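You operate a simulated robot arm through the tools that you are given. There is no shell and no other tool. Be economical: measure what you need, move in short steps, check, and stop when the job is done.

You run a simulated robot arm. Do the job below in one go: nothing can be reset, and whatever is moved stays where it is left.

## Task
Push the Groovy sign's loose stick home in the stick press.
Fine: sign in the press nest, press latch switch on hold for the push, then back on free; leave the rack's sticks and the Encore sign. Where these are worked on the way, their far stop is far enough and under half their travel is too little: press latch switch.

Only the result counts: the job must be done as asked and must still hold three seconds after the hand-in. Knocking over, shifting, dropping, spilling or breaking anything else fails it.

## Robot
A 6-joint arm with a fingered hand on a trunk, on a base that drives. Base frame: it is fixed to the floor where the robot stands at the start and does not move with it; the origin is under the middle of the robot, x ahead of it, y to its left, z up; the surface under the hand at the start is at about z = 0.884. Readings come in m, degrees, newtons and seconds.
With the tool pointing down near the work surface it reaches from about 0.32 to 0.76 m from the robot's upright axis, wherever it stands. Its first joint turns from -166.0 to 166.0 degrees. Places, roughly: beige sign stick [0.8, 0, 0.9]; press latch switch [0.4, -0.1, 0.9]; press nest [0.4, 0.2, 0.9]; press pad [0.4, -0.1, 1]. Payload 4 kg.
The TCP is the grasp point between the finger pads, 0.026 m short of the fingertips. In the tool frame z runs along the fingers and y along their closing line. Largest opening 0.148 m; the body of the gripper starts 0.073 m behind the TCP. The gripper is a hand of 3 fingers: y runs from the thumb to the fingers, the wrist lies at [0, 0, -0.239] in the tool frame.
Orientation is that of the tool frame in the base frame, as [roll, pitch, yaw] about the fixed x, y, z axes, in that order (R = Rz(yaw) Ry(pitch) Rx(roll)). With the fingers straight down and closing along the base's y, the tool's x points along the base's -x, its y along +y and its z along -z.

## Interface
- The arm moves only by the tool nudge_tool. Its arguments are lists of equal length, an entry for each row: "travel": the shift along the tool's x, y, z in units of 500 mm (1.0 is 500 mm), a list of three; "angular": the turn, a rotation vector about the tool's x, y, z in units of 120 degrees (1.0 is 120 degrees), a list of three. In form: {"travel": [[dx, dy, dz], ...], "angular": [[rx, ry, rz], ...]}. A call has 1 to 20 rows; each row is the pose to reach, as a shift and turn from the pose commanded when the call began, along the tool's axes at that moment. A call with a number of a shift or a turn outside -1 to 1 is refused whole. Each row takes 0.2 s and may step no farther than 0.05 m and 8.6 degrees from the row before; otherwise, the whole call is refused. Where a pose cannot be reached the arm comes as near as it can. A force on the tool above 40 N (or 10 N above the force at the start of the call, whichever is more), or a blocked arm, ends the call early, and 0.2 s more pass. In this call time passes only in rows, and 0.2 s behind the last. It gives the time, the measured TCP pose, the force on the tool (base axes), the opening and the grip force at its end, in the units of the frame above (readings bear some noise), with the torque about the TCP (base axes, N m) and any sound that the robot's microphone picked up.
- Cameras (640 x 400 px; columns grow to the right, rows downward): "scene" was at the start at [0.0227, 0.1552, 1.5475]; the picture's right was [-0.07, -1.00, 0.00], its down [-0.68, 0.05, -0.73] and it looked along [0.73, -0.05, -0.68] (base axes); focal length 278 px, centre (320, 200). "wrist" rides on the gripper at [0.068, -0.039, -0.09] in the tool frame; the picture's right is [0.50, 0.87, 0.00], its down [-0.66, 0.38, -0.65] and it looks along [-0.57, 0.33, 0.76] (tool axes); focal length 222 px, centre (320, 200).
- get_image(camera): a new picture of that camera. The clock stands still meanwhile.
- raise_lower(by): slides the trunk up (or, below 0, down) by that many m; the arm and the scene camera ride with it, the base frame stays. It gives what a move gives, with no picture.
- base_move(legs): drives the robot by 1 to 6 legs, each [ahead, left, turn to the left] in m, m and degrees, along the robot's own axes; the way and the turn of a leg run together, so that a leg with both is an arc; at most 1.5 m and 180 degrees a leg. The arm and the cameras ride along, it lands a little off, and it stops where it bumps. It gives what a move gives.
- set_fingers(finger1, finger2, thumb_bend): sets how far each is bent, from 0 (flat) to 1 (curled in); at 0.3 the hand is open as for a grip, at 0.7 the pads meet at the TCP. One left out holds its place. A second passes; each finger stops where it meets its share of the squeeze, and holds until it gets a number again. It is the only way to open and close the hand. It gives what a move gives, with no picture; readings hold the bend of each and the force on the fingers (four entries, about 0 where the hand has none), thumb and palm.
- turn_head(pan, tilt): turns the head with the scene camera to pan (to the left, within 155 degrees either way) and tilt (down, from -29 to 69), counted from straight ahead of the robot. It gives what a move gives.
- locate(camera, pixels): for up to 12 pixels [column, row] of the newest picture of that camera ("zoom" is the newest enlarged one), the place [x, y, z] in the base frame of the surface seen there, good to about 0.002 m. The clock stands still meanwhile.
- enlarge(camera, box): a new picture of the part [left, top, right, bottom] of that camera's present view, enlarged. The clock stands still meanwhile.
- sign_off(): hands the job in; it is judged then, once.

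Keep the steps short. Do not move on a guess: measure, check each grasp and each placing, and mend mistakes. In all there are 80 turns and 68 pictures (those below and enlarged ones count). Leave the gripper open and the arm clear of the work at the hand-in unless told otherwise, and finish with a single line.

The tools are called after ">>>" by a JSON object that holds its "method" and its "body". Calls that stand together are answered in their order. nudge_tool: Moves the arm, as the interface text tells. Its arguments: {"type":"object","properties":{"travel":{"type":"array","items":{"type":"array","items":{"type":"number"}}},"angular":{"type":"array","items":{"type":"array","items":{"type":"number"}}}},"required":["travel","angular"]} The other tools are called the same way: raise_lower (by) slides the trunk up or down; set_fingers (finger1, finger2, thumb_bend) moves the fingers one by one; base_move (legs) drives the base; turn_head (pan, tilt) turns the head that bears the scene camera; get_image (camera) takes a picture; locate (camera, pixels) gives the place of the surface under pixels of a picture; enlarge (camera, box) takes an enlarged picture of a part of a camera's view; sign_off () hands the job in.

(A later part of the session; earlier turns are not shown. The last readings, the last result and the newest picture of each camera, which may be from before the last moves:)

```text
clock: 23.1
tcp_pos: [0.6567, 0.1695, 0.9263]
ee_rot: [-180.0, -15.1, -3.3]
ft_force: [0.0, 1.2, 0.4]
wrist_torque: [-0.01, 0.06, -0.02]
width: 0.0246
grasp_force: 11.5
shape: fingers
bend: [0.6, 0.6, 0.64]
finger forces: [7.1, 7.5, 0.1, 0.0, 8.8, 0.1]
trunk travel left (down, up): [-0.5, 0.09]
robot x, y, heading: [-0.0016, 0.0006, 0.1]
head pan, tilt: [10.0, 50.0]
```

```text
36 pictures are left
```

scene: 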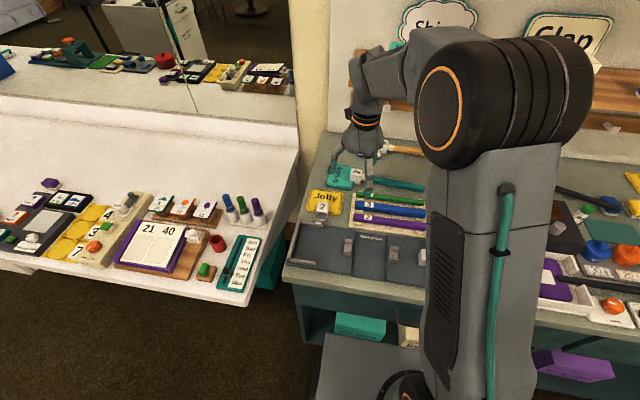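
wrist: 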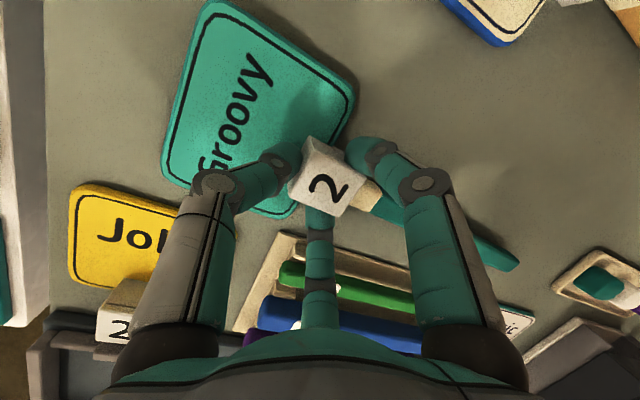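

Balanced grip of 7–9 N on each digit. A short test lift of 20 mm.

>>> {"method": "nudge_tool", "body": {"travel": [[0.0052, 0, -0.0193], [0.0104, 0, -0.0386]], "angular": [[0, 0, 0], [0, 0, 0]]}}

>>> {"method": "get_image", "body": {"camera": "wrist"}}

>>> {"method": "enlarge", "body": {"camera": "scene", "box": [310, 110, 440, 220]}}

```text
clock: 23.7
tcp_pos: [0.658, 0.1707, 0.9456]
ee_rot: [180.0, -14.9, -3.3]
ft_force: [-1.2, -0.3, -1.2]
wrist_torque: [0.02, 0.01, 0.01]
width: 0.0244
grasp_force: 11.3
shape: fingers
bend: [0.6, 0.6, 0.65]
finger forces: [7.0, 6.8, 0.0, 0.0, 8.8, 0.0]
trunk travel left (down, up): [-0.5, 0.09]
robot x, y, heading: [0.003, 0.0018, -0.1]
head pan, tilt: [10.0, 50.0]
```

```text
35 pictures are left
```

wrist: 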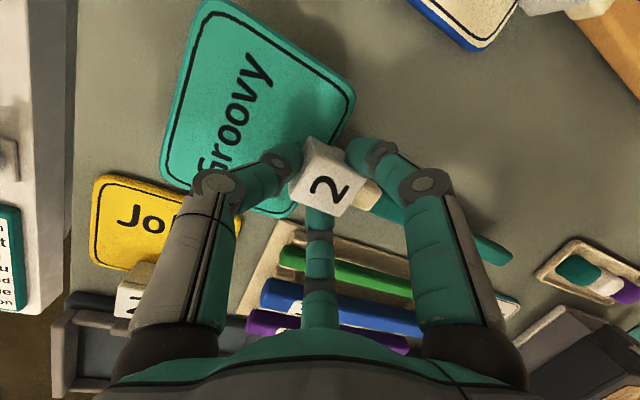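

```text
3.64 times, centred on (375, 165) of scene
```

zoom: 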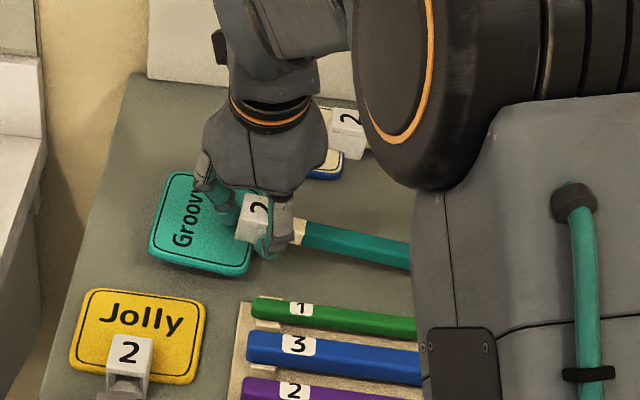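

The sign lifts rigidly, stick included. Now up to z≈1.035, then back over the nest with the yaw corrected by +3.3°.

>>> {"method": "nudge_tool", "body": {"travel": [[0.0155, 0, -0.058], [0.031, 0, -0.116], [0.0466, 0, -0.1738], [-0.0266, -0.0075, -0.1933], [-0.1, -0.015, -0.2127], [-0.173, -0.0224, -0.232], [-0.2462, -0.0298, -0.252], [-0.3193, -0.0373, -0.2712], [-0.3924, -0.0447, -0.2906], [-0.4654, -0.0522, -0.31]], "angular": [[0, 0, 0], [0, 0, 0], [0, 0, 0], [0.001, 0, -0.0038], [0.002, 0, -0.0076], [0.003, 0, -0.0114], [0.0041, 0, -0.0152], [0.0051, 0, -0.019], [0.0061, 0, -0.0228], [0.0071, 0, -0.0266]]}}

>>> {"method": "get_image", "body": {"camera": "scene"}}

>>> {"method": "get_image", "body": {"camera": "wrist"}}

```text
clock: 25.9
tcp_pos: [0.3941, 0.2146, 1.0343]
ee_rot: [180.0, -15.0, 0.0]
ft_force: [0.7, -0.3, 0.0]
wrist_torque: [0.03, 0.01, 0.04]
width: 0.0238
grasp_force: 10.8
shape: fingers
bend: [0.6, 0.6, 0.65]
finger forces: [7.0, 6.7, 0.0, 0.1, 8.4, 0.0]
trunk travel left (down, up): [-0.5, 0.09]
robot x, y, heading: [0.0011, -0.0008, -0.3]
head pan, tilt: [10.0, 50.0]
```

```text
33 pictures are left
```

scene: 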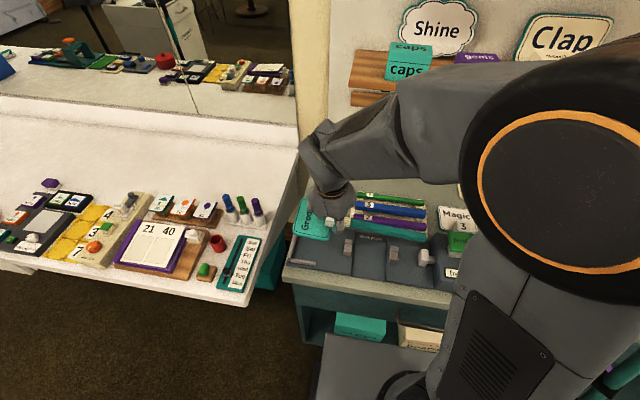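

```text
32 pictures are left
```

wrist: 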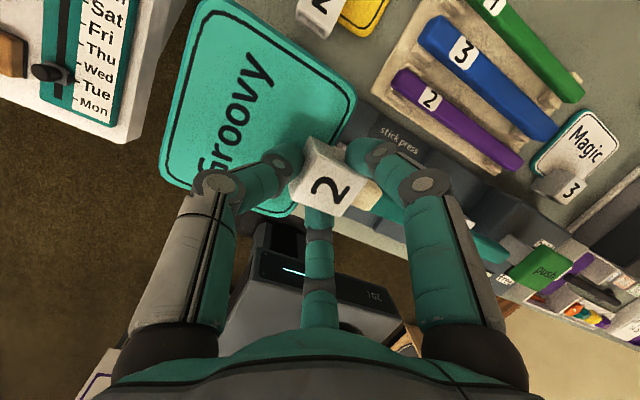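

Still held well. I measure the plate and cube in hand from the wrist view to get its pose.

>>> {"method": "enlarge", "body": {"camera": "wrist", "box": [150, 0, 390, 240]}}

>>> {"method": "locate", "body": {"camera": "wrist", "pixels": [[222, 10], [335, 75], [345, 115], [188, 40], [170, 150], [260, 25], [300, 50], [310, 190], [330, 150], [358, 168], [375, 190], [480, 245]]}}

```text
1.67 times, centred on (270, 120) of wrist
```

zoom: 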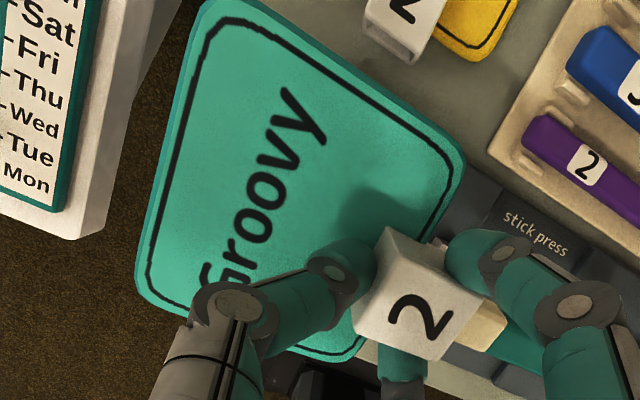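

```text
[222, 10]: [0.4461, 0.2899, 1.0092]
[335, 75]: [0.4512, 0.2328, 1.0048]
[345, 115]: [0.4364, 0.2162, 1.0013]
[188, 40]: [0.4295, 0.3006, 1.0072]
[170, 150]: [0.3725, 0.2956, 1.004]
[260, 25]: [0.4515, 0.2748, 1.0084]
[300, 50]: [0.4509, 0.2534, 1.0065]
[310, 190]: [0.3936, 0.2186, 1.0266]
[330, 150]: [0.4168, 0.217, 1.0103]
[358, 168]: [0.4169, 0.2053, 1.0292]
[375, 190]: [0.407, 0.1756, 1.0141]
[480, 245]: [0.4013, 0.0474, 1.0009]
```

I'll measure more plate points for the tilt (the sign seems to droop toward the stick end by about 4°, as it did on the table).

>>> {"method": "locate", "body": {"camera": "zoom", "pixels": [[160, 285], [150, 240], [200, 30], [335, 350], [452, 170], [180, 120], [240, 12], [300, 60], [380, 110], [170, 250], [420, 215], [200, 230]]}}

>>> {"method": "enlarge", "body": {"camera": "scene", "box": [280, 180, 440, 280]}}

```text
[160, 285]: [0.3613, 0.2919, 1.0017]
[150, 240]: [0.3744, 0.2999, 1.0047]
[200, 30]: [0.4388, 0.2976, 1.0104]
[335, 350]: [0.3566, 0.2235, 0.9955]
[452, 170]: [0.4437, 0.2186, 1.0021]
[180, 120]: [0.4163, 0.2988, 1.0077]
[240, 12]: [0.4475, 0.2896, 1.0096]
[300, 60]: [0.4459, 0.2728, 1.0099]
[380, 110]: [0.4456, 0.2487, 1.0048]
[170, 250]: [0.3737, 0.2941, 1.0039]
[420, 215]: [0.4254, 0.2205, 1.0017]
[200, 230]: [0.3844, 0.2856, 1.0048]
```

```text
4.00 times, centred on (360, 230) of scene
```

zoom: 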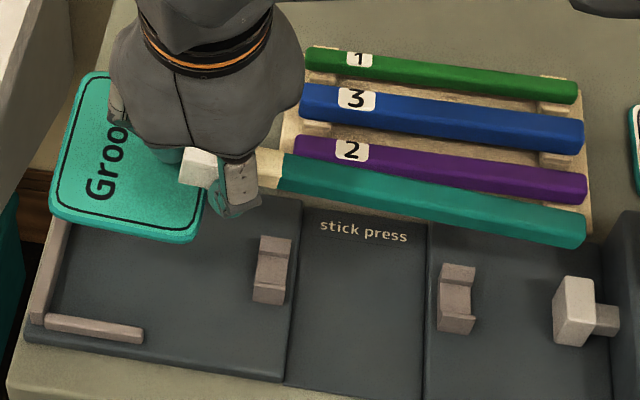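

>>> {"method": "locate", "body": {"camera": "zoom", "pixels": [[90, 85], [75, 150], [62, 205], [120, 218], [180, 228], [95, 120], [200, 165], [300, 170], [400, 195], [500, 215], [575, 228], [268, 165]]}}

```text
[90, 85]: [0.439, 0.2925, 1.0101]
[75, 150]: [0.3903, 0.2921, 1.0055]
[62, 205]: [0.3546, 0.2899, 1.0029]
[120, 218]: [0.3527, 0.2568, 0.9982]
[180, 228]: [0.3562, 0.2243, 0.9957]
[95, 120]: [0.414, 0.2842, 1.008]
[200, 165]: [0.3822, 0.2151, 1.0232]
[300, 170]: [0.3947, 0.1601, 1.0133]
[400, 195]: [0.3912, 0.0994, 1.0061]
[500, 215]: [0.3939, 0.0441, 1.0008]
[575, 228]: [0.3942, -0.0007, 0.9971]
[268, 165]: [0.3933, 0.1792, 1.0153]
```

Both cameras agree: the sign in hand tilts 5.7° down toward the stick end and 4.9° down toward the robot; centre x≈0.4015. I correct both tilts, shift −6.5 mm in x and lower by 45 mm, then re-measure.

>>> {"method": "nudge_tool", "body": {"travel": [[-0.012, 0, 0.028], [-0.024, 0, 0.056], [-0.0358, 0, 0.0836]], "angular": [[-0.0153, -0.0136, -0.0041], [-0.0306, -0.0272, -0.0082], [-0.0459, -0.0408, -0.0123]]}}

>>> {"method": "enlarge", "body": {"camera": "scene", "box": [280, 190, 440, 290]}}

```text
clock: 26.7
tcp_pos: [0.3884, 0.2127, 0.9907]
ee_rot: [174.1, -10.1, 1.3]
ft_force: [0.3, 0.7, -1.0]
wrist_torque: [0.09, -0.01, 0.01]
width: 0.0238
grasp_force: 11.6
shape: fingers
bend: [0.6, 0.6, 0.65]
finger forces: [7.0, 6.8, 0.0, 0.0, 8.5, 0.0]
trunk travel left (down, up): [-0.5, 0.09]
robot x, y, heading: [0.0003, -0.0001, 0.0]
head pan, tilt: [10.0, 50.0]
```

```text
4.00 times, centred on (360, 240) of scene
```

zoom: 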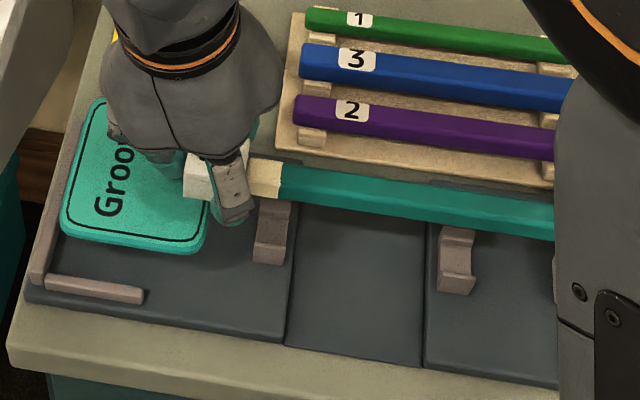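

>>> {"method": "locate", "body": {"camera": "zoom", "pixels": [[97, 104], [78, 170], [68, 220], [120, 238], [185, 248], [95, 140], [300, 175], [400, 190], [500, 210], [545, 215], [300, 166], [500, 195]]}}

>>> {"method": "get_image", "body": {"camera": "wrist"}}

>>> {"method": "locate", "body": {"camera": "wrist", "pixels": [[222, 10], [335, 75], [345, 110], [190, 40], [172, 150], [260, 27], [300, 52], [480, 243]]}}

```text
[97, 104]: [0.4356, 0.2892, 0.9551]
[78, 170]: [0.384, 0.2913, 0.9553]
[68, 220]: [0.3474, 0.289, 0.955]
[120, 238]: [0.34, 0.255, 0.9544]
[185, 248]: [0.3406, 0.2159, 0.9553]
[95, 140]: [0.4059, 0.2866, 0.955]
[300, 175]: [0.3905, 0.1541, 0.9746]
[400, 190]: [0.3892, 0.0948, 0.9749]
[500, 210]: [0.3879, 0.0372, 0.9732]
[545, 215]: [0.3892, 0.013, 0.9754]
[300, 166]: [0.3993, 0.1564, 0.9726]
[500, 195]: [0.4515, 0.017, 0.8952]
```

```text
28 pictures are left
```

wrist: 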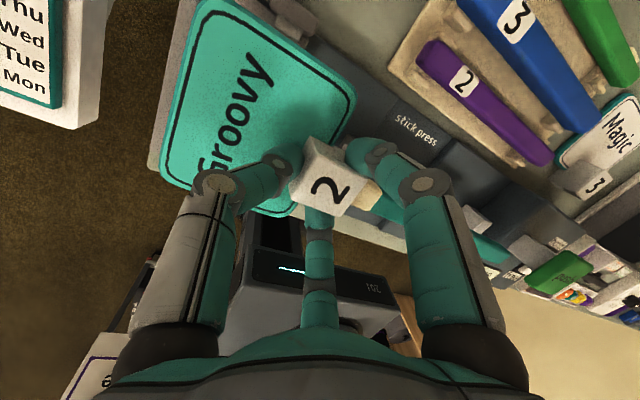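

```text
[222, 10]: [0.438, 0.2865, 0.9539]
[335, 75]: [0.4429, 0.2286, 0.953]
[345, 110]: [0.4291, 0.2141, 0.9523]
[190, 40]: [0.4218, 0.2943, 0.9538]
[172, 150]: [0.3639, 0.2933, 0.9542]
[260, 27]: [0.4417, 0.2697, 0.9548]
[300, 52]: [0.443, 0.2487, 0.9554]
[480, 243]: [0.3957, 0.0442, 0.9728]
```

The sign is level now (plate z 0.955 everywhere), x 0.340–0.443 and left edge y≈0.296, which fits the nest. I shift +3 mm in y and lower 45 mm.

>>> {"method": "nudge_tool", "body": {"travel": [[-0.0046, -0.0098, 0.0285], [-0.0101, -0.0125, 0.0585], [-0.0156, -0.0151, 0.0875]], "angular": [[0, 0, 0], [0, 0, 0], [0, 0, 0]]}}

>>> {"method": "enlarge", "body": {"camera": "scene", "box": [280, 200, 440, 300]}}

```text
clock: 27.5
tcp_pos: [0.3887, 0.2147, 0.9444]
ee_rot: [174.2, -10.1, 1.2]
ft_force: [0.5, -0.7, -1.3]
wrist_torque: [0.04, 0.04, -0.02]
width: 0.0239
grasp_force: 11.2
shape: fingers
bend: [0.6, 0.6, 0.65]
finger forces: [7.0, 6.7, 0.0, 0.0, 8.5, 0.0]
trunk travel left (down, up): [-0.5, 0.09]
robot x, y, heading: [0.0001, -0.0011, 0.3]
head pan, tilt: [10.0, 50.0]
```

```text
4.00 times, centred on (360, 250) of scene
```

zoom: 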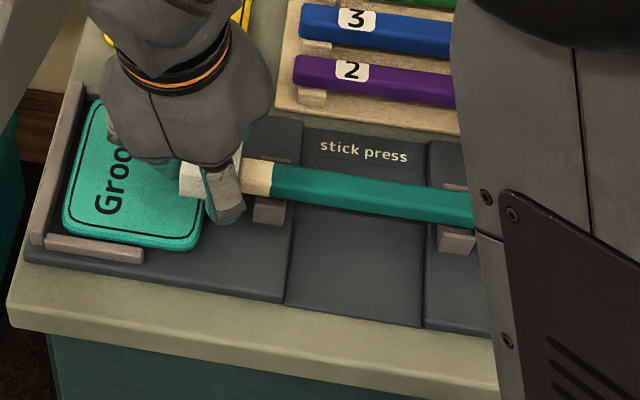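

Aligned just above the walls. Checking clearances to the walls before the last centimetre.

>>> {"method": "locate", "body": {"camera": "zoom", "pixels": [[68, 190], [58, 190], [100, 233], [100, 245], [130, 237], [97, 105], [85, 110], [300, 190], [400, 207], [300, 165], [180, 243], [265, 212]]}}

```text
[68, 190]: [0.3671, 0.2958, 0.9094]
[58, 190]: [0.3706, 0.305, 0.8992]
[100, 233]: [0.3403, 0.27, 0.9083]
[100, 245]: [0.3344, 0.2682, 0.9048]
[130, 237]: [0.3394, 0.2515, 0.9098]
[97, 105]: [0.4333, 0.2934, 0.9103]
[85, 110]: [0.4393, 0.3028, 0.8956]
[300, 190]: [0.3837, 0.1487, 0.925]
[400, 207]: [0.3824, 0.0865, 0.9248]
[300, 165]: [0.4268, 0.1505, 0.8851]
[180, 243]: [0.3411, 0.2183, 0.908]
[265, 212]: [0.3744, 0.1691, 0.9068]
```

Near edge is about on the wall line, left gap is ~7 mm. I shift +1.5 mm x, +3 mm y, then lower 9 mm.

>>> {"method": "nudge_tool", "body": {"travel": [[0.003, -0.006, 0], [0.001, -0.0072, 0.0118], [0, -0.0078, 0.0176]], "angular": [[0, 0, 0], [0, 0, 0], [0, 0, 0]]}}

>>> {"method": "enlarge", "body": {"camera": "scene", "box": [280, 215, 400, 290]}}

```text
clock: 28.3
tcp_pos: [0.3887, 0.219, 0.9362]
ee_rot: [174.2, -10.1, 1.3]
ft_force: [0.0, 1.2, 6.7]
wrist_torque: [0.02, -0.01, -0.01]
width: 0.0236
grasp_force: 12.1
shape: fingers
bend: [0.6, 0.6, 0.66]
finger forces: [7.4, 7.5, 0.0, 0.0, 9.6, 0.1]
trunk travel left (down, up): [-0.5, 0.09]
robot x, y, heading: [-0.0034, 0.0009, 0.1]
head pan, tilt: [10.0, 50.0]
```

```text
5.33 times, centred on (340, 252) of scene
```

zoom: 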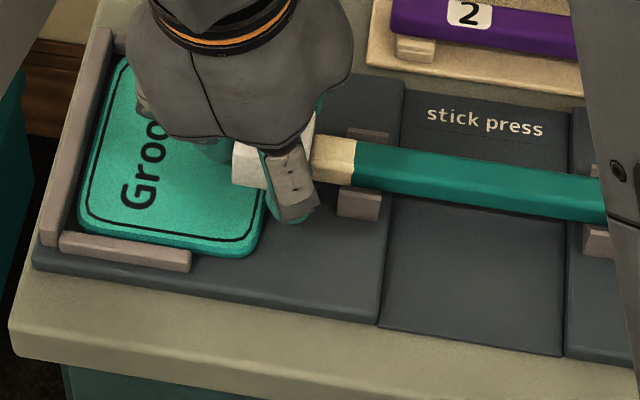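

6.7 N upward: something touches. I check the plate heights.

>>> {"method": "locate", "body": {"camera": "zoom", "pixels": [[110, 90], [100, 160], [90, 205], [150, 240], [240, 245], [84, 190], [130, 235], [450, 180], [560, 200], [370, 165], [65, 190], [250, 150]]}}

>>> {"method": "get_image", "body": {"camera": "wrist"}}

```text
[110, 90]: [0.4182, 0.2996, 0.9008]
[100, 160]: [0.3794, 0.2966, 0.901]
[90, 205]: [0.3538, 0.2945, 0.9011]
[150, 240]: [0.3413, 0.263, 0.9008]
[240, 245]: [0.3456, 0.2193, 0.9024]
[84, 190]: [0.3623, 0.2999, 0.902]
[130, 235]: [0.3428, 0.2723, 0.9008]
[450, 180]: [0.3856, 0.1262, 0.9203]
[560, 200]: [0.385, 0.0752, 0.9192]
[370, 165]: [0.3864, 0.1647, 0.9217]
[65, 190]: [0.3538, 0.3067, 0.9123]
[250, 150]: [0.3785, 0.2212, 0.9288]
```

```text
25 pictures are left
```

wrist: 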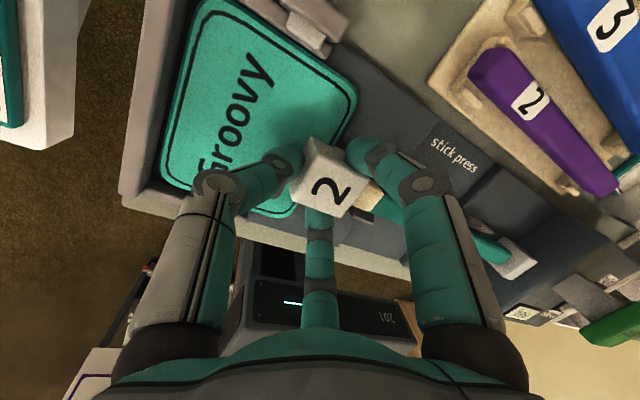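

The plate top is 0.901 all over (floor 0.8935 + 7.5 mm): seated flat between the walls, stick in the cradles. Releasing gently.

>>> {"method": "set_fingers", "body": {"finger1": 0.56, "finger2": 0.56, "thumb_bend": 0.58}}

>>> {"method": "set_fingers", "body": {"finger1": 0.48, "finger2": 0.48, "thumb_bend": 0.48}}

>>> {"method": "get_image", "body": {"camera": "wrist"}}

```text
clock: 29.3
tcp_pos: [0.3878, 0.2174, 0.9357]
ee_rot: [174.2, -10.2, 1.3]
ft_force: [-0.4, -1.0, 5.8]
wrist_torque: [0.08, -0.01, 0.02]
width: 0.0364
grasp_force: 3.1
shape: fingers
bend: [0.56, 0.56, 0.59]
finger forces: [0.1, 0.0, 0.0, 0.0, 5.8, 0.0]
trunk travel left (down, up): [-0.5, 0.09]
robot x, y, heading: [-0.0001, -0.0026, 0.0]
head pan, tilt: [10.0, 50.0]
```

```text
clock: 30.3
tcp_pos: [0.3886, 0.2163, 0.9361]
ee_rot: [174.3, -10.2, 1.3]
ft_force: [2.3, -2.9, 25.7]
wrist_torque: [0.77, -0.13, -0.1]
width: 0.056
grasp_force: 13.1
shape: fingers
bend: [0.48, 0.48, 0.53]
finger forces: [0.1, 0.0, 0.0, 0.0, 26.9, 0.0]
trunk travel left (down, up): [-0.5, 0.09]
robot x, y, heading: [-0.0025, -0.004, -0.2]
head pan, tilt: [10.0, 50.0]
```

```text
24 pictures are left
```

wrist: 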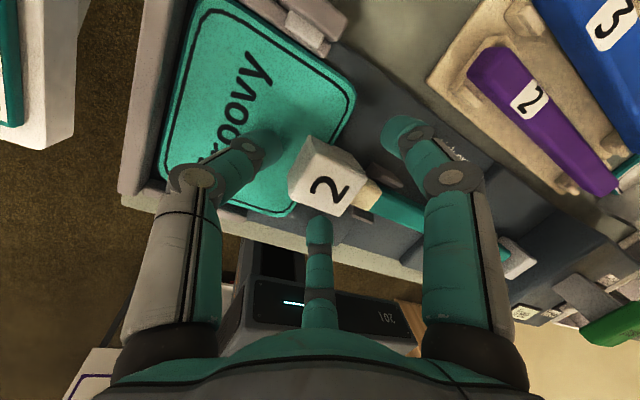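

Released; the thumb tip presses on the plate as it straightens, so I lift straight up.

>>> {"method": "nudge_tool", "body": {"travel": [[0.0018, 0.001, -0.01], [0.005, 0.003, -0.03], [0.014, 0.0081, -0.078], [0.028, 0.0162, -0.1567]], "angular": [[0, 0, 0], [0, 0, 0], [0, 0, 0], [0, 0, 0]]}}

>>> {"method": "get_image", "body": {"camera": "scene"}}

```text
clock: 31.3
tcp_pos: [0.3897, 0.2186, 1.0156]
ee_rot: [174.1, -10.0, 1.2]
ft_force: [1.1, 0.3, 1.1]
wrist_torque: [-0.02, 0.05, 0.01]
width: 0.0682
grasp_force: 0.2
shape: fingers
bend: [0.48, 0.48, 0.48]
finger forces: [0.1, 0.0, 0.1, 0.0, 0.1, 0.0]
trunk travel left (down, up): [-0.5, 0.09]
robot x, y, heading: [0.0006, 0.0015, -0.1]
head pan, tilt: [10.0, 50.0]
```

```text
23 pictures are left
```

scene: 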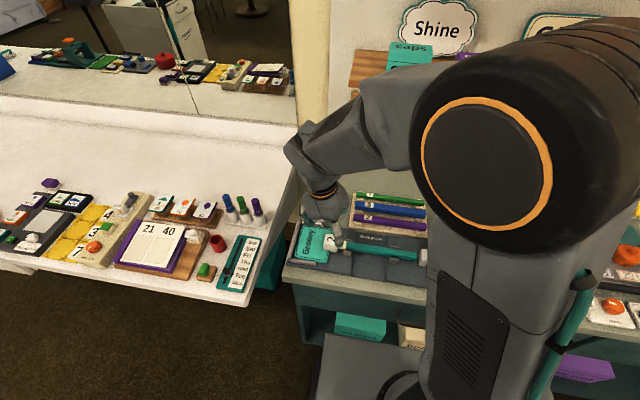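

The sign lies in the nest. Now I raise and move over the press control box, levelling the hand, to see the switch close up with the wrist camera.

>>> {"method": "nudge_tool", "body": {"travel": [[0.0175, 0.0101, -0.095], [0.034, 0.09, -0.095], [0.05, 0.176, -0.093], [0.067, 0.263, -0.092], [0.084, 0.35, -0.09], [0.101, 0.437, -0.088], [0.118, 0.524, -0.087], [0.1346, 0.6114, -0.086]], "angular": [[0, 0, 0], [0.007, -0.012, 0.001], [0.014, -0.024, 0.003], [0.021, -0.036, 0.004], [0.028, -0.048, 0.006], [0.035, -0.06, 0.007], [0.042, -0.072, 0.009], [0.049, -0.083, 0.01]]}}

>>> {"method": "get_image", "body": {"camera": "wrist"}}

>>> {"method": "get_image", "body": {"camera": "scene"}}

```text
clock: 33.1
tcp_pos: [0.4478, -0.0797, 1.0991]
ee_rot: [-179.9, -0.2, -0.3]
ft_force: [-0.5, -1.1, 0.2]
wrist_torque: [0.0, -0.03, 0.02]
width: 0.0681
grasp_force: 0.1
shape: fingers
bend: [0.48, 0.48, 0.48]
finger forces: [0.1, 0.1, 0.0, 0.1, 0.0, 0.0]
trunk travel left (down, up): [-0.5, 0.09]
robot x, y, heading: [-0.0032, -0.0, 0.2]
head pan, tilt: [10.0, 50.0]
```

```text
22 pictures are left
```

wrist: 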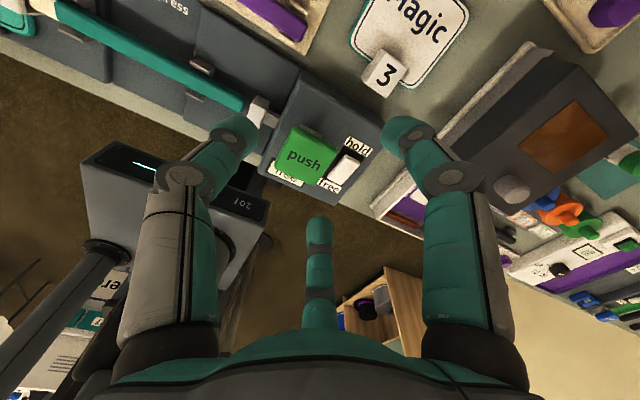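

```text
21 pictures are left
```

scene: 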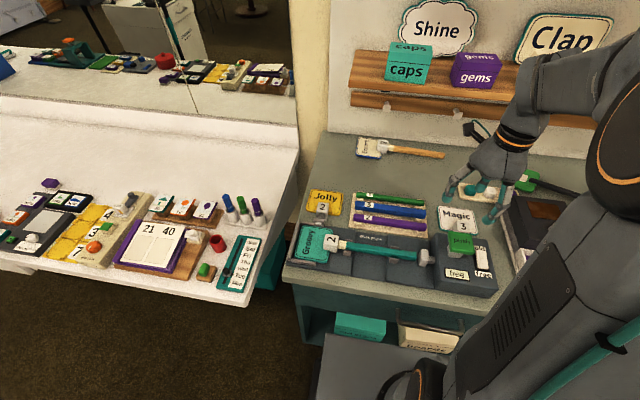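

The scene camera sees it all well now. Close views of the switch and of the seated sign.

>>> {"method": "enlarge", "body": {"camera": "scene", "box": [425, 225, 505, 300]}}

>>> {"method": "locate", "body": {"camera": "zoom", "pixels": [[360, 80], [385, 80], [375, 130], [392, 130], [362, 160], [350, 90], [355, 170], [330, 140], [380, 100], [300, 165], [270, 110], [330, 55]]}}

>>> {"method": "enlarge", "body": {"camera": "wrist", "box": [250, 90, 400, 210]}}

```text
5.33 times, centred on (465, 262) of scene
```

zoom: 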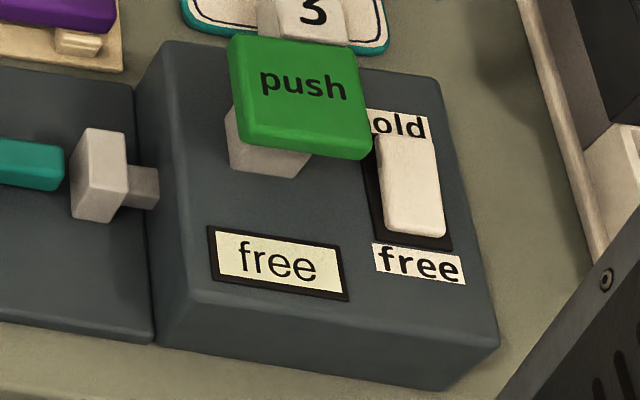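

```text
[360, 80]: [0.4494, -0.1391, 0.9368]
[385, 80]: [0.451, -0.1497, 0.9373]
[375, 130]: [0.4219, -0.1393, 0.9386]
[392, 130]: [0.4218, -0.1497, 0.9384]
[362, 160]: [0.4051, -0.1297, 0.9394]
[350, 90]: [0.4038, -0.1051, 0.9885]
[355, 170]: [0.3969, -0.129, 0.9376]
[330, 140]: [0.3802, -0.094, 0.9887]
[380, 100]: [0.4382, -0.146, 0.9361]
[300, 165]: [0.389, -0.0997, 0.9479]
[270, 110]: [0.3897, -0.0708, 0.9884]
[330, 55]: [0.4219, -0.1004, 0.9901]
```

```text
3.33 times, centred on (325, 150) of wrist
```

zoom: 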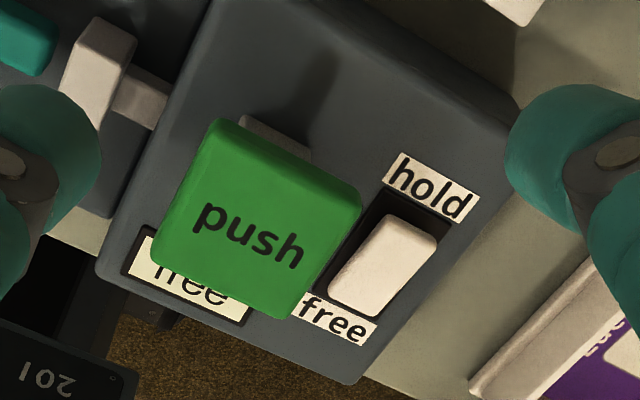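

It looks like a rocker tipped toward "free". I measure its height profile.

>>> {"method": "locate", "body": {"camera": "zoom", "pixels": [[395, 225], [420, 240], [430, 236], [390, 255], [370, 275], [350, 300], [340, 292], [365, 308], [400, 200], [450, 225], [415, 232], [355, 310]]}}

>>> {"method": "enlarge", "body": {"camera": "scene", "box": [290, 210, 450, 290]}}

```text
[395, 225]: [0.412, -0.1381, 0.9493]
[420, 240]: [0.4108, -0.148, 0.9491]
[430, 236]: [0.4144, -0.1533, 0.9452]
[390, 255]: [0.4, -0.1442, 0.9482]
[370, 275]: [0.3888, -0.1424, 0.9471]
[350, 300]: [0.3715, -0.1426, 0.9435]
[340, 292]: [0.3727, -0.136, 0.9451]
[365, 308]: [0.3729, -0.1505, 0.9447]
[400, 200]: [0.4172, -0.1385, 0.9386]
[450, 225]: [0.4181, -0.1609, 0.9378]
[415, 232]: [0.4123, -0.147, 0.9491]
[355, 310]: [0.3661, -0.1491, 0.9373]
```

```text
4.00 times, centred on (370, 250) of scene
```

zoom: 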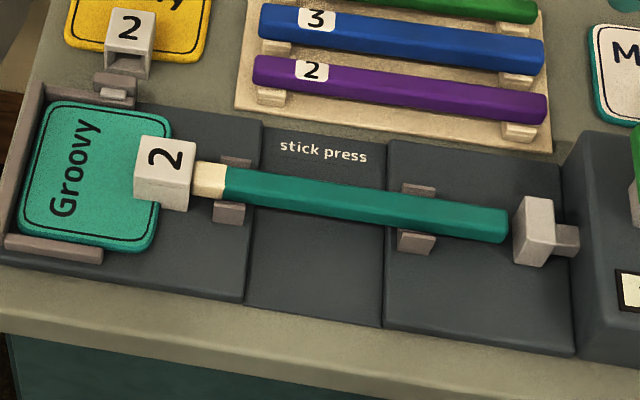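

Sign is well seated. The rocker spans x 0.366–0.415, y −0.136…−0.153; the hold end (x≈0.41) stands 5 mm higher. The green pad (z 0.99) is close by, so I'll press with a closed fist, thumb turned to −y so that the gap between the fingers faces the pad. Closing the hand and turning back half round.

>>> {"method": "set_fingers", "body": {"finger1": 0.7, "finger2": 0.7, "thumb_bend": 0.7}}

>>> {"method": "nudge_tool", "body": {"travel": [[-0.007, 0.0127, -0.0036], [-0.014, 0.0255, -0.0073], [-0.021, 0.038, -0.011], [-0.028, 0.051, -0.0145], [-0.0345, 0.064, -0.018], [-0.041, 0.076, -0.022], [-0.048, 0.089, -0.0255], [-0.055, 0.102, -0.029], [-0.062, 0.1145, -0.033], [-0.069, 0.127, -0.0364], [-0.076, 0.14, -0.04]], "angular": [[0, 0, -0.068], [0, 0, -0.136], [0, 0, -0.204], [0, 0, -0.272], [0, 0, -0.34], [0, 0, -0.408], [0, 0, -0.476], [0, 0, -0.544], [0, 0, -0.612], [0, 0, -0.68], [0, 0, -0.75]]}}

>>> {"method": "nudge_tool", "body": {"travel": [[0, 0, 0], [0, 0, 0], [0, 0, 0], [0, 0, 0], [0, 0, 0], [0, 0, 0], [0, 0, 0], [0, 0, 0], [0, 0, 0], [0, 0, 0], [0, 0, 0]], "angular": [[0, 0, -0.068], [0, 0, -0.136], [0, 0, -0.204], [0, 0, -0.272], [0, 0, -0.34], [0, 0, -0.408], [0, 0, -0.476], [0, 0, -0.544], [0, 0, -0.612], [0, 0, -0.68], [0, 0, -0.75]]}}

>>> {"method": "get_image", "body": {"camera": "scene"}}

```text
clock: 34.1
tcp_pos: [0.4482, -0.0786, 1.0989]
ee_rot: [-179.8, -0.2, -0.4]
ft_force: [-0.7, 0.7, 0.2]
wrist_torque: [0.0, 0.01, -0.02]
width: 0.0001
grasp_force: 0.0
shape: fingers
bend: [0.69, 0.69, 0.7]
finger forces: [0.1, 0.1, 0.1, 0.1, 0.1, 0.0]
trunk travel left (down, up): [-0.5, 0.09]
robot x, y, heading: [-0.0005, 0.0005, -0.0]
head pan, tilt: [10.0, 50.0]
```

```text
clock: 36.5
tcp_pos: [0.4104, -0.1494, 1.119]
ee_rot: [179.8, -0.2, 89.7]
ft_force: [0.0, -0.4, 0.2]
wrist_torque: [0.0, 0.0, -0.01]
width: 0.0001
grasp_force: 0.1
shape: fingers
bend: [0.69, 0.69, 0.7]
finger forces: [0.1, 0.0, 0.1, 0.0, 0.1, 0.1]
trunk travel left (down, up): [-0.5, 0.09]
robot x, y, heading: [0.0006, 0.0028, 0.3]
head pan, tilt: [10.0, 50.0]
```

```text
clock: 38.9
tcp_pos: [0.412, -0.1493, 1.1193]
ee_rot: [179.8, 0.2, 179.7]
ft_force: [-0.6, 0.6, 0.7]
wrist_torque: [-0.04, 0.0, -0.04]
width: 0.0
grasp_force: 0.0
shape: fingers
bend: [0.69, 0.69, 0.7]
finger forces: [0.0, 0.0, 0.1, 0.0, 0.0, 0.0]
trunk travel left (down, up): [-0.5, 0.09]
robot x, y, heading: [0.0004, -0.0015, -0.1]
head pan, tilt: [10.0, 50.0]
```

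```text
17 pictures are left
```

scene: 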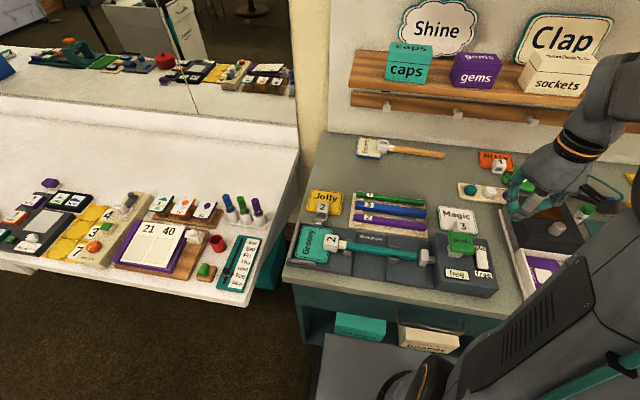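

Turned, fist closed. Before tilting toward −y I check the height of the dark box beside the press.

>>> {"method": "locate", "body": {"camera": "scene", "pixels": [[512, 225], [530, 232], [510, 205], [520, 212], [545, 225], [500, 215], [482, 250], [463, 240]]}}

>>> {"method": "nudge_tool", "body": {"travel": [[0, -0.005, 0], [0.006, -0.01, 0.04]], "angular": [[-0.065, 0, 0], [-0.125, 0, 0]]}}

>>> {"method": "get_image", "body": {"camera": "wrist"}}

```text
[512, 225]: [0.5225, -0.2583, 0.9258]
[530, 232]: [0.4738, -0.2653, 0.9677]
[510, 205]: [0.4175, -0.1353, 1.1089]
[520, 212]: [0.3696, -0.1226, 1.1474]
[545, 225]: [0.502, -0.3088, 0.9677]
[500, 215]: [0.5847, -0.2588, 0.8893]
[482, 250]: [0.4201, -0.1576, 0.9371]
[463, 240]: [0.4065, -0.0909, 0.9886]
```

```text
clock: 39.5
tcp_pos: [0.4081, -0.1552, 1.0994]
ee_rot: [164.7, 0.2, 179.6]
ft_force: [0.9, 0.0, 0.1]
wrist_torque: [0.01, 0.01, 0.02]
width: 0.0004
grasp_force: 0.3
shape: fingers
bend: [0.69, 0.69, 0.7]
finger forces: [0.0, 0.0, 0.0, 0.1, 0.1, 0.0]
trunk travel left (down, up): [-0.5, 0.09]
robot x, y, heading: [-0.0017, -0.0005, 0.2]
head pan, tilt: [10.0, 50.0]
```

```text
16 pictures are left
```

wrist: 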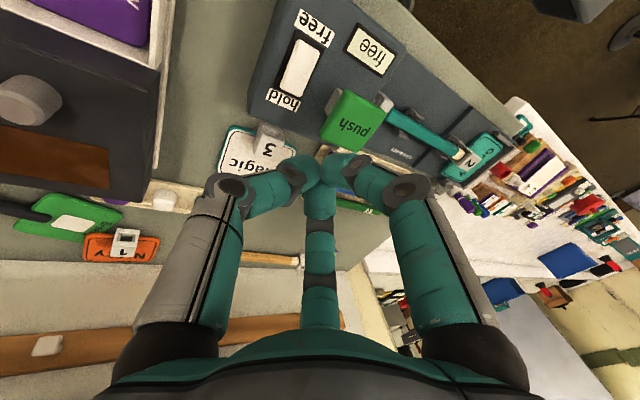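

Box is at y<−0.25 and only z 0.968, so it's clear. Locating the fist tip.

>>> {"method": "locate", "body": {"camera": "wrist", "pixels": [[300, 165], [335, 165], [320, 190], [312, 180], [305, 50], [287, 95], [300, 80]]}}

>>> {"method": "enlarge", "body": {"camera": "wrist", "box": [270, 130, 370, 210]}}

```text
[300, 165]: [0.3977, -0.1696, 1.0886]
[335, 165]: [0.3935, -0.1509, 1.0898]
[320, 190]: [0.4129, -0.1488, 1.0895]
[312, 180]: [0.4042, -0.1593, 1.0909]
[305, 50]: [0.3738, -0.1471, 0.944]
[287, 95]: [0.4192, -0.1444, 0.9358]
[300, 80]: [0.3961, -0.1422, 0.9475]
```

```text
5.00 times, centred on (320, 170) of wrist
```

zoom: 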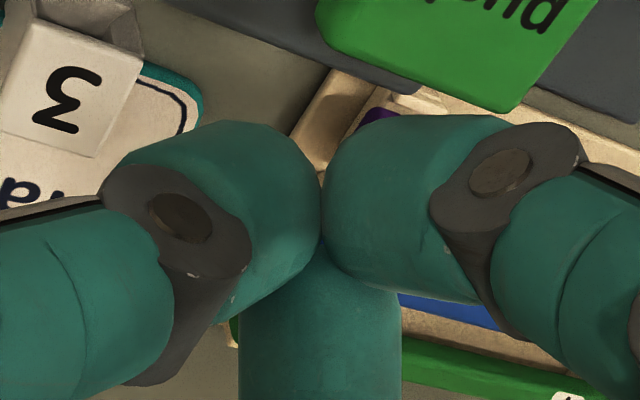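

At 0.7 the fist is blunt and would foul the pad. Better: curl both fingers fully, hold the thumb straight (0.3) as the poker on the −y side, and tilt 25° so the curled fingers stay above the pad.

>>> {"method": "set_fingers", "body": {"finger1": 1.0, "finger2": 1.0, "thumb_bend": 0.3}}

>>> {"method": "nudge_tool", "body": {"travel": [[0, 0.053, 0.0456], [0, 0.1058, 0.0912]], "angular": [[-0.04, 0, 0], [-0.083, 0, 0]]}}

>>> {"method": "get_image", "body": {"camera": "wrist"}}

>>> {"method": "enlarge", "body": {"camera": "scene", "box": [420, 150, 560, 290]}}

```text
clock: 40.5
tcp_pos: [0.4078, -0.1549, 1.1004]
ee_rot: [164.8, 0.2, 179.6]
ft_force: [-0.7, -0.3, -0.2]
wrist_torque: [0.0, -0.01, 0.01]
width: 0.0616
grasp_force: 0.2
shape: fingers
bend: [0.78, 0.79, 0.3]
finger forces: [0.0, 0.1, 0.0, 0.1, 0.1, 0.0]
trunk travel left (down, up): [-0.5, 0.09]
robot x, y, heading: [-0.003, 0.0046, -0.2]
head pan, tilt: [10.0, 50.0]
```

```text
clock: 41.1
tcp_pos: [0.4094, -0.0908, 1.0713]
ee_rot: [154.8, 0.2, 179.6]
ft_force: [0.2, 0.2, -1.2]
wrist_torque: [-0.01, -0.04, -0.03]
width: 0.0627
grasp_force: 0.1
shape: fingers
bend: [0.85, 0.85, 0.3]
finger forces: [0.0, 0.1, 0.0, 0.0, 0.0, 0.0]
trunk travel left (down, up): [-0.5, 0.09]
robot x, y, heading: [-0.0032, -0.0008, 0.1]
head pan, tilt: [10.0, 50.0]
```

```text
14 pictures are left
```

wrist: 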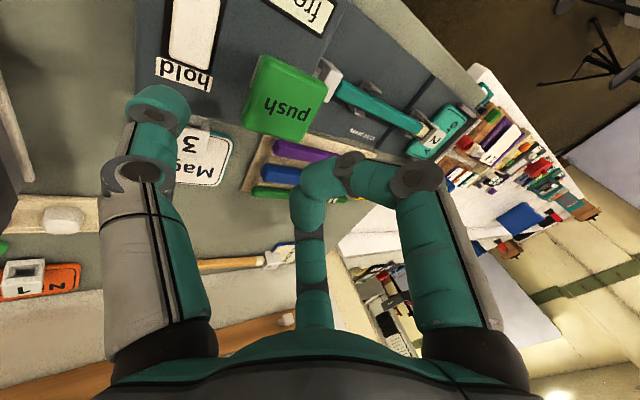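

```text
2.86 times, centred on (490, 220) of scene
```

zoom: 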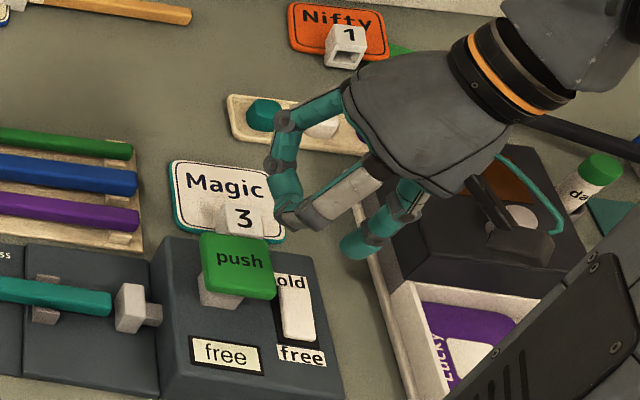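

The thumb now pokes down freely. Locating its tip and the rocker from this view.

>>> {"method": "locate", "body": {"camera": "wrist", "pixels": [[155, 92], [140, 105], [175, 105], [158, 120], [330, 165], [370, 185], [290, 75], [200, 20], [190, 62], [345, 160]]}}

```text
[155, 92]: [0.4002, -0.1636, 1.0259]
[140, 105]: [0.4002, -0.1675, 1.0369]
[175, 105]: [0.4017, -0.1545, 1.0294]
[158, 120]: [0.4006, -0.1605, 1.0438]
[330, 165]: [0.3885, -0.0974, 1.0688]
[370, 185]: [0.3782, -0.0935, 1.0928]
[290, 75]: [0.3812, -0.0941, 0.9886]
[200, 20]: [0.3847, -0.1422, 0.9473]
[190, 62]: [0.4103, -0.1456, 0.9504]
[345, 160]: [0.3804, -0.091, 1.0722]
```

The curled fingers would come close to the pad, so I curl more and tilt to 37°, lowering the thumb tip to about 15 mm above the rocker's hold end.

>>> {"method": "set_fingers", "body": {"finger1": 1.0, "finger2": 1.0}}

>>> {"method": "nudge_tool", "body": {"travel": [[0, -0.022, 0.03], [0, -0.044, 0.0655]], "angular": [[-0.05, 0, 0], [-0.1, 0, 0]]}}

>>> {"method": "get_image", "body": {"camera": "wrist"}}

>>> {"method": "locate", "body": {"camera": "wrist", "pixels": [[155, 90], [140, 105], [175, 105], [345, 160], [330, 165], [290, 75], [370, 185]]}}

>>> {"method": "enlarge", "body": {"camera": "scene", "box": [430, 190, 530, 290]}}

```text
clock: 42.1
tcp_pos: [0.4093, -0.0916, 1.071]
ee_rot: [154.7, 0.2, 179.6]
ft_force: [0.3, 0.1, -0.1]
wrist_torque: [-0.02, -0.02, 0.02]
width: 0.0655
grasp_force: 0.1
shape: fingers
bend: [0.92, 0.92, 0.3]
finger forces: [0.0, 0.0, 0.1, 0.1, 0.0, 0.1]
trunk travel left (down, up): [-0.5, 0.09]
robot x, y, heading: [-0.0013, 0.0031, 0.1]
head pan, tilt: [10.0, 50.0]
```

```text
clock: 42.7
tcp_pos: [0.4105, -0.0976, 1.0297]
ee_rot: [142.7, 0.2, 179.7]
ft_force: [0.1, -0.6, 0.2]
wrist_torque: [0.04, 0.02, 0.01]
width: 0.0656
grasp_force: 0.0
shape: fingers
bend: [0.92, 0.93, 0.3]
finger forces: [0.1, 0.0, 0.0, 0.0, 0.0, 0.1]
trunk travel left (down, up): [-0.5, 0.09]
robot x, y, heading: [-0.0017, -0.0022, -0.0]
head pan, tilt: [10.0, 50.0]
```

```text
12 pictures are left
```

wrist: 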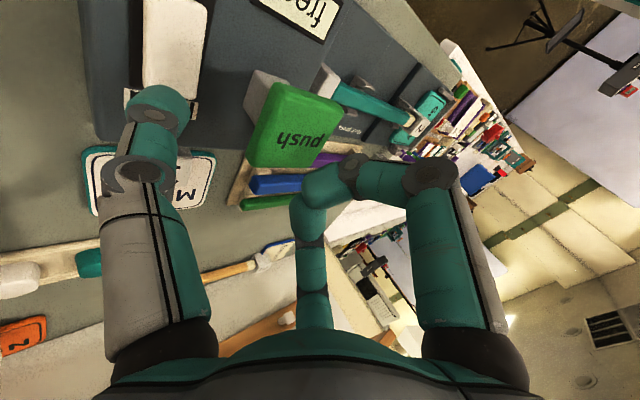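

```text
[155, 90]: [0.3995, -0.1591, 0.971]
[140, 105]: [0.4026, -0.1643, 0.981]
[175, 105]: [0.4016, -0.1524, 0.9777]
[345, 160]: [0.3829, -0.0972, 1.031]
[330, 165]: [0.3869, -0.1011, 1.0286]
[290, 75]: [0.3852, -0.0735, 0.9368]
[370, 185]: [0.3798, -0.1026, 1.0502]
```

```text
4.00 times, centred on (480, 240) of scene
```

zoom: 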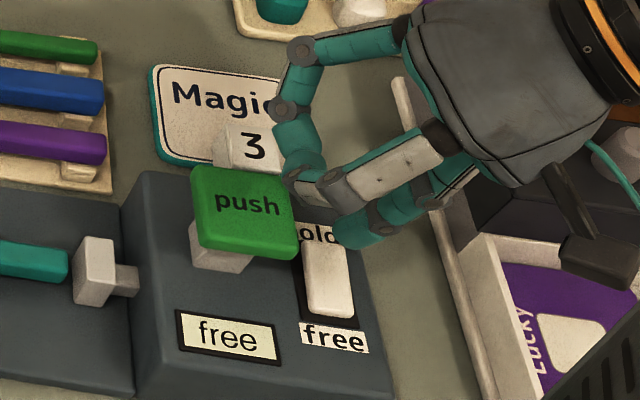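

Thumb tip ≈ (0.409, −0.150, 0.960), right over the hold end. Pressing down in small steps (18 mm total, 4 mm toward the rocker's centre).

>>> {"method": "nudge_tool", "body": {"travel": [[0, -0.007, 0.0222], [0, -0.011, 0.028], [0, -0.0154, 0.0334]], "angular": [[0, 0, 0], [0, 0, 0], [0, 0, 0]]}}

>>> {"method": "enlarge", "body": {"camera": "scene", "box": [430, 200, 530, 290]}}

```text
clock: 43.6
tcp_pos: [0.4097, -0.0959, 1.0168]
ee_rot: [142.9, 0.6, 179.5]
ft_force: [1.4, -1.9, 17.2]
wrist_torque: [-1.12, 0.05, 0.06]
width: 0.0632
grasp_force: 9.1
shape: fingers
bend: [0.92, 0.93, 0.31]
finger forces: [0.0, 0.0, 0.0, 0.0, 17.9, 0.1]
trunk travel left (down, up): [-0.5, 0.09]
robot x, y, heading: [-0.0033, 0.0002, -0.4]
head pan, tilt: [10.0, 50.0]
stopped in row 3: the force on the tool passed its limit at 42 N (the readings are from after the stop); the commanded pose is now the measured one
```

```text
4.44 times, centred on (480, 245) of scene
```

zoom: 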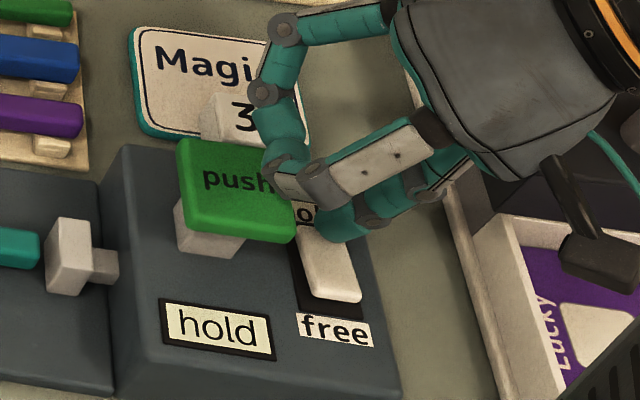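

The display reads "hold". I raise the thumb and bring it, less tilted, above the green pad's centre.

>>> {"method": "nudge_tool", "body": {"travel": [[0, 0.036, -0.048], [0, 0.0724, -0.0956], [0.006, 0.11, -0.045], [0.011, 0.14, -0.01], [0.016, 0.169, 0.03]], "angular": [[0, 0, 0], [0, 0, 0], [0.05, 0, 0], [0.1, 0, 0], [0.142, 0, 0]]}}

>>> {"method": "enlarge", "body": {"camera": "scene", "box": [290, 200, 510, 300]}}

>>> {"method": "locate", "body": {"camera": "zoom", "pixels": [[490, 120], [510, 150], [370, 115], [130, 45], [545, 150]]}}

```text
clock: 44.8
tcp_pos: [0.4019, -0.0202, 1.0541]
ee_rot: [160.2, 0.6, 179.4]
ft_force: [-0.6, 0.0, 0.0]
wrist_torque: [-0.01, 0.01, 0.0]
width: 0.066
grasp_force: 0.1
shape: fingers
bend: [0.93, 0.93, 0.3]
finger forces: [0.1, 0.0, 0.0, 0.0, 0.1, 0.0]
trunk travel left (down, up): [-0.5, 0.09]
robot x, y, heading: [-0.0016, 0.0026, -0.1]
head pan, tilt: [10.0, 50.0]
```

```text
2.91 times, centred on (400, 250) of scene
```

zoom: 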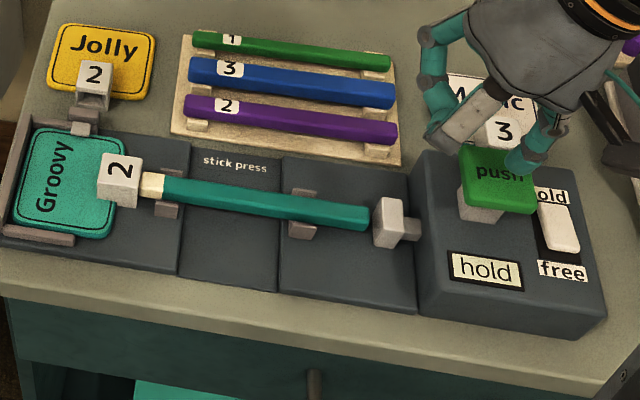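

```text
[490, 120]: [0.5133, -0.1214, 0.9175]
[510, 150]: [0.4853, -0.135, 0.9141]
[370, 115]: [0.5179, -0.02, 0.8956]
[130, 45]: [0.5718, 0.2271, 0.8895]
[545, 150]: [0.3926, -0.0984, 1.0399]
```

Latch holds ("hold" shown, clamp out over the plate). Now I press the pad in small steps.

>>> {"method": "nudge_tool", "body": {"travel": [[0, -0.0026, 0.0246], [0, -0.008, 0.0396], [0, -0.012, 0.051], [0, -0.016, 0.0622]], "angular": [[0, 0, 0], [0, 0, 0], [0, 0, 0], [0, 0, 0]]}}

>>> {"method": "enlarge", "body": {"camera": "scene", "box": [290, 200, 510, 300]}}

```text
clock: 45.8
tcp_pos: [0.4025, -0.0156, 1.0212]
ee_rot: [160.1, 0.5, 179.6]
ft_force: [1.5, -0.3, 5.0]
wrist_torque: [-0.35, -0.05, 0.09]
width: 0.0665
grasp_force: 2.6
shape: fingers
bend: [0.93, 0.94, 0.3]
finger forces: [0.0, 0.0, 0.0, 0.1, 4.7, 0.0]
trunk travel left (down, up): [-0.5, 0.09]
robot x, y, heading: [0.0006, -0.0008, 0.0]
head pan, tilt: [10.0, 50.0]
```

```text
2.91 times, centred on (400, 250) of scene
```

zoom: 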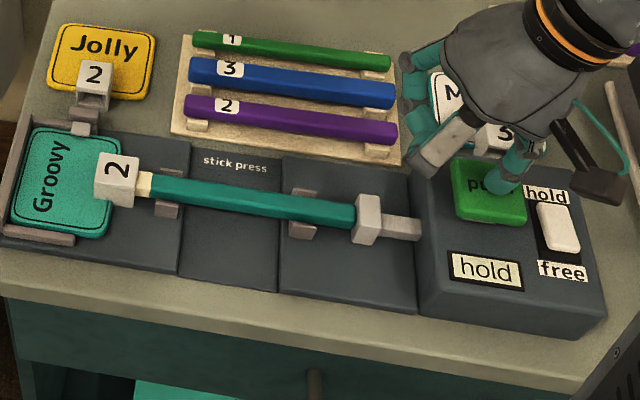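

It works: the ram advanced and the stick began to go in (collar narrower), only 5 N. Continuing 20 mm more in 4 mm rows.

>>> {"method": "nudge_tool", "body": {"travel": [[0, -0.0027, 0.0075], [0, -0.0054, 0.015], [0, -0.0081, 0.0226], [0, -0.0108, 0.0301], [0, -0.0136, 0.0376]], "angular": [[0, 0, 0], [0, 0, 0], [0, 0, 0], [0, 0, 0], [0, 0, 0]]}}

>>> {"method": "enlarge", "body": {"camera": "scene", "box": [290, 200, 510, 300]}}

```text
clock: 47.0
tcp_pos: [0.4033, -0.0135, 1.0025]
ee_rot: [160.1, 0.8, 179.6]
ft_force: [-1.4, 2.5, 39.8]
wrist_torque: [-2.93, 0.18, -0.14]
width: 0.0671
grasp_force: 20.2
shape: fingers
bend: [0.93, 0.94, 0.27]
finger forces: [0.1, 0.1, 0.0, 0.1, 39.8, 0.0]
trunk travel left (down, up): [-0.5, 0.09]
robot x, y, heading: [0.0036, 0.0037, -0.2]
head pan, tilt: [10.0, 50.0]
```

```text
2.91 times, centred on (400, 250) of scene
```

zoom: 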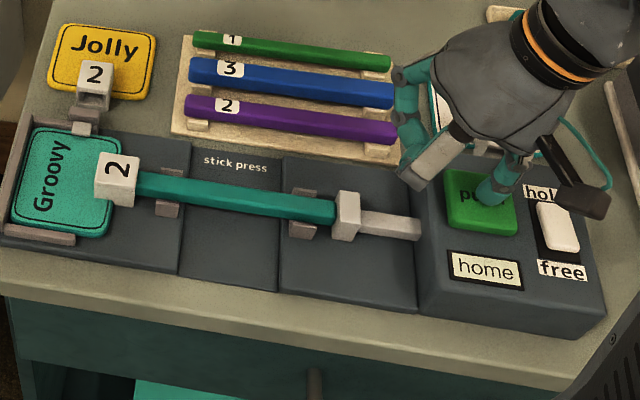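

Display reads "home" and the collar has vanished into the socket. I lift and go back over the rocker's free end with the tilted thumb.

>>> {"method": "nudge_tool", "body": {"travel": [[0, 0.02, -0.056], [0, 0.0407, -0.113], [0.0207, -0.0092, -0.138], [0.0413, -0.059, -0.163], [0.062, -0.109, -0.188]], "angular": [[0, 0, 0], [0, 0, 0], [-0.047, 0, 0], [-0.094, 0, 0], [-0.142, 0, 0]]}}

>>> {"method": "get_image", "body": {"camera": "wrist"}}

>>> {"method": "locate", "body": {"camera": "wrist", "pixels": [[155, 90], [140, 105], [175, 105], [165, 20], [180, 50], [200, 20], [190, 70], [290, 90]]}}

```text
clock: 48.2
tcp_pos: [0.3695, -0.0961, 1.0716]
ee_rot: [142.9, 0.5, 179.5]
ft_force: [0.2, 1.1, 0.0]
wrist_torque: [0.02, 0.0, -0.01]
width: 0.0676
grasp_force: 0.1
shape: fingers
bend: [0.96, 0.96, 0.3]
finger forces: [0.0, 0.0, 0.0, 0.0, 0.0, 0.0]
trunk travel left (down, up): [-0.5, 0.09]
robot x, y, heading: [-0.0021, 0.0006, -0.1]
head pan, tilt: [10.0, 50.0]
```

```text
6 pictures are left
```

wrist: 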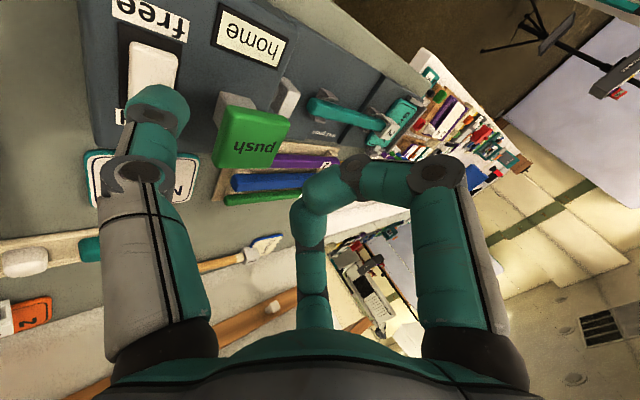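

```text
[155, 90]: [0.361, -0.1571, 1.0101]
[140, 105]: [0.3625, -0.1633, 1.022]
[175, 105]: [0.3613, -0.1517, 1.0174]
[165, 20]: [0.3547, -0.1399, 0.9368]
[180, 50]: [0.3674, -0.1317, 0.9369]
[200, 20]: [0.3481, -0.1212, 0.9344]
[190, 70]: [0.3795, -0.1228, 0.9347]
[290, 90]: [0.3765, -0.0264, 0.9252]
```

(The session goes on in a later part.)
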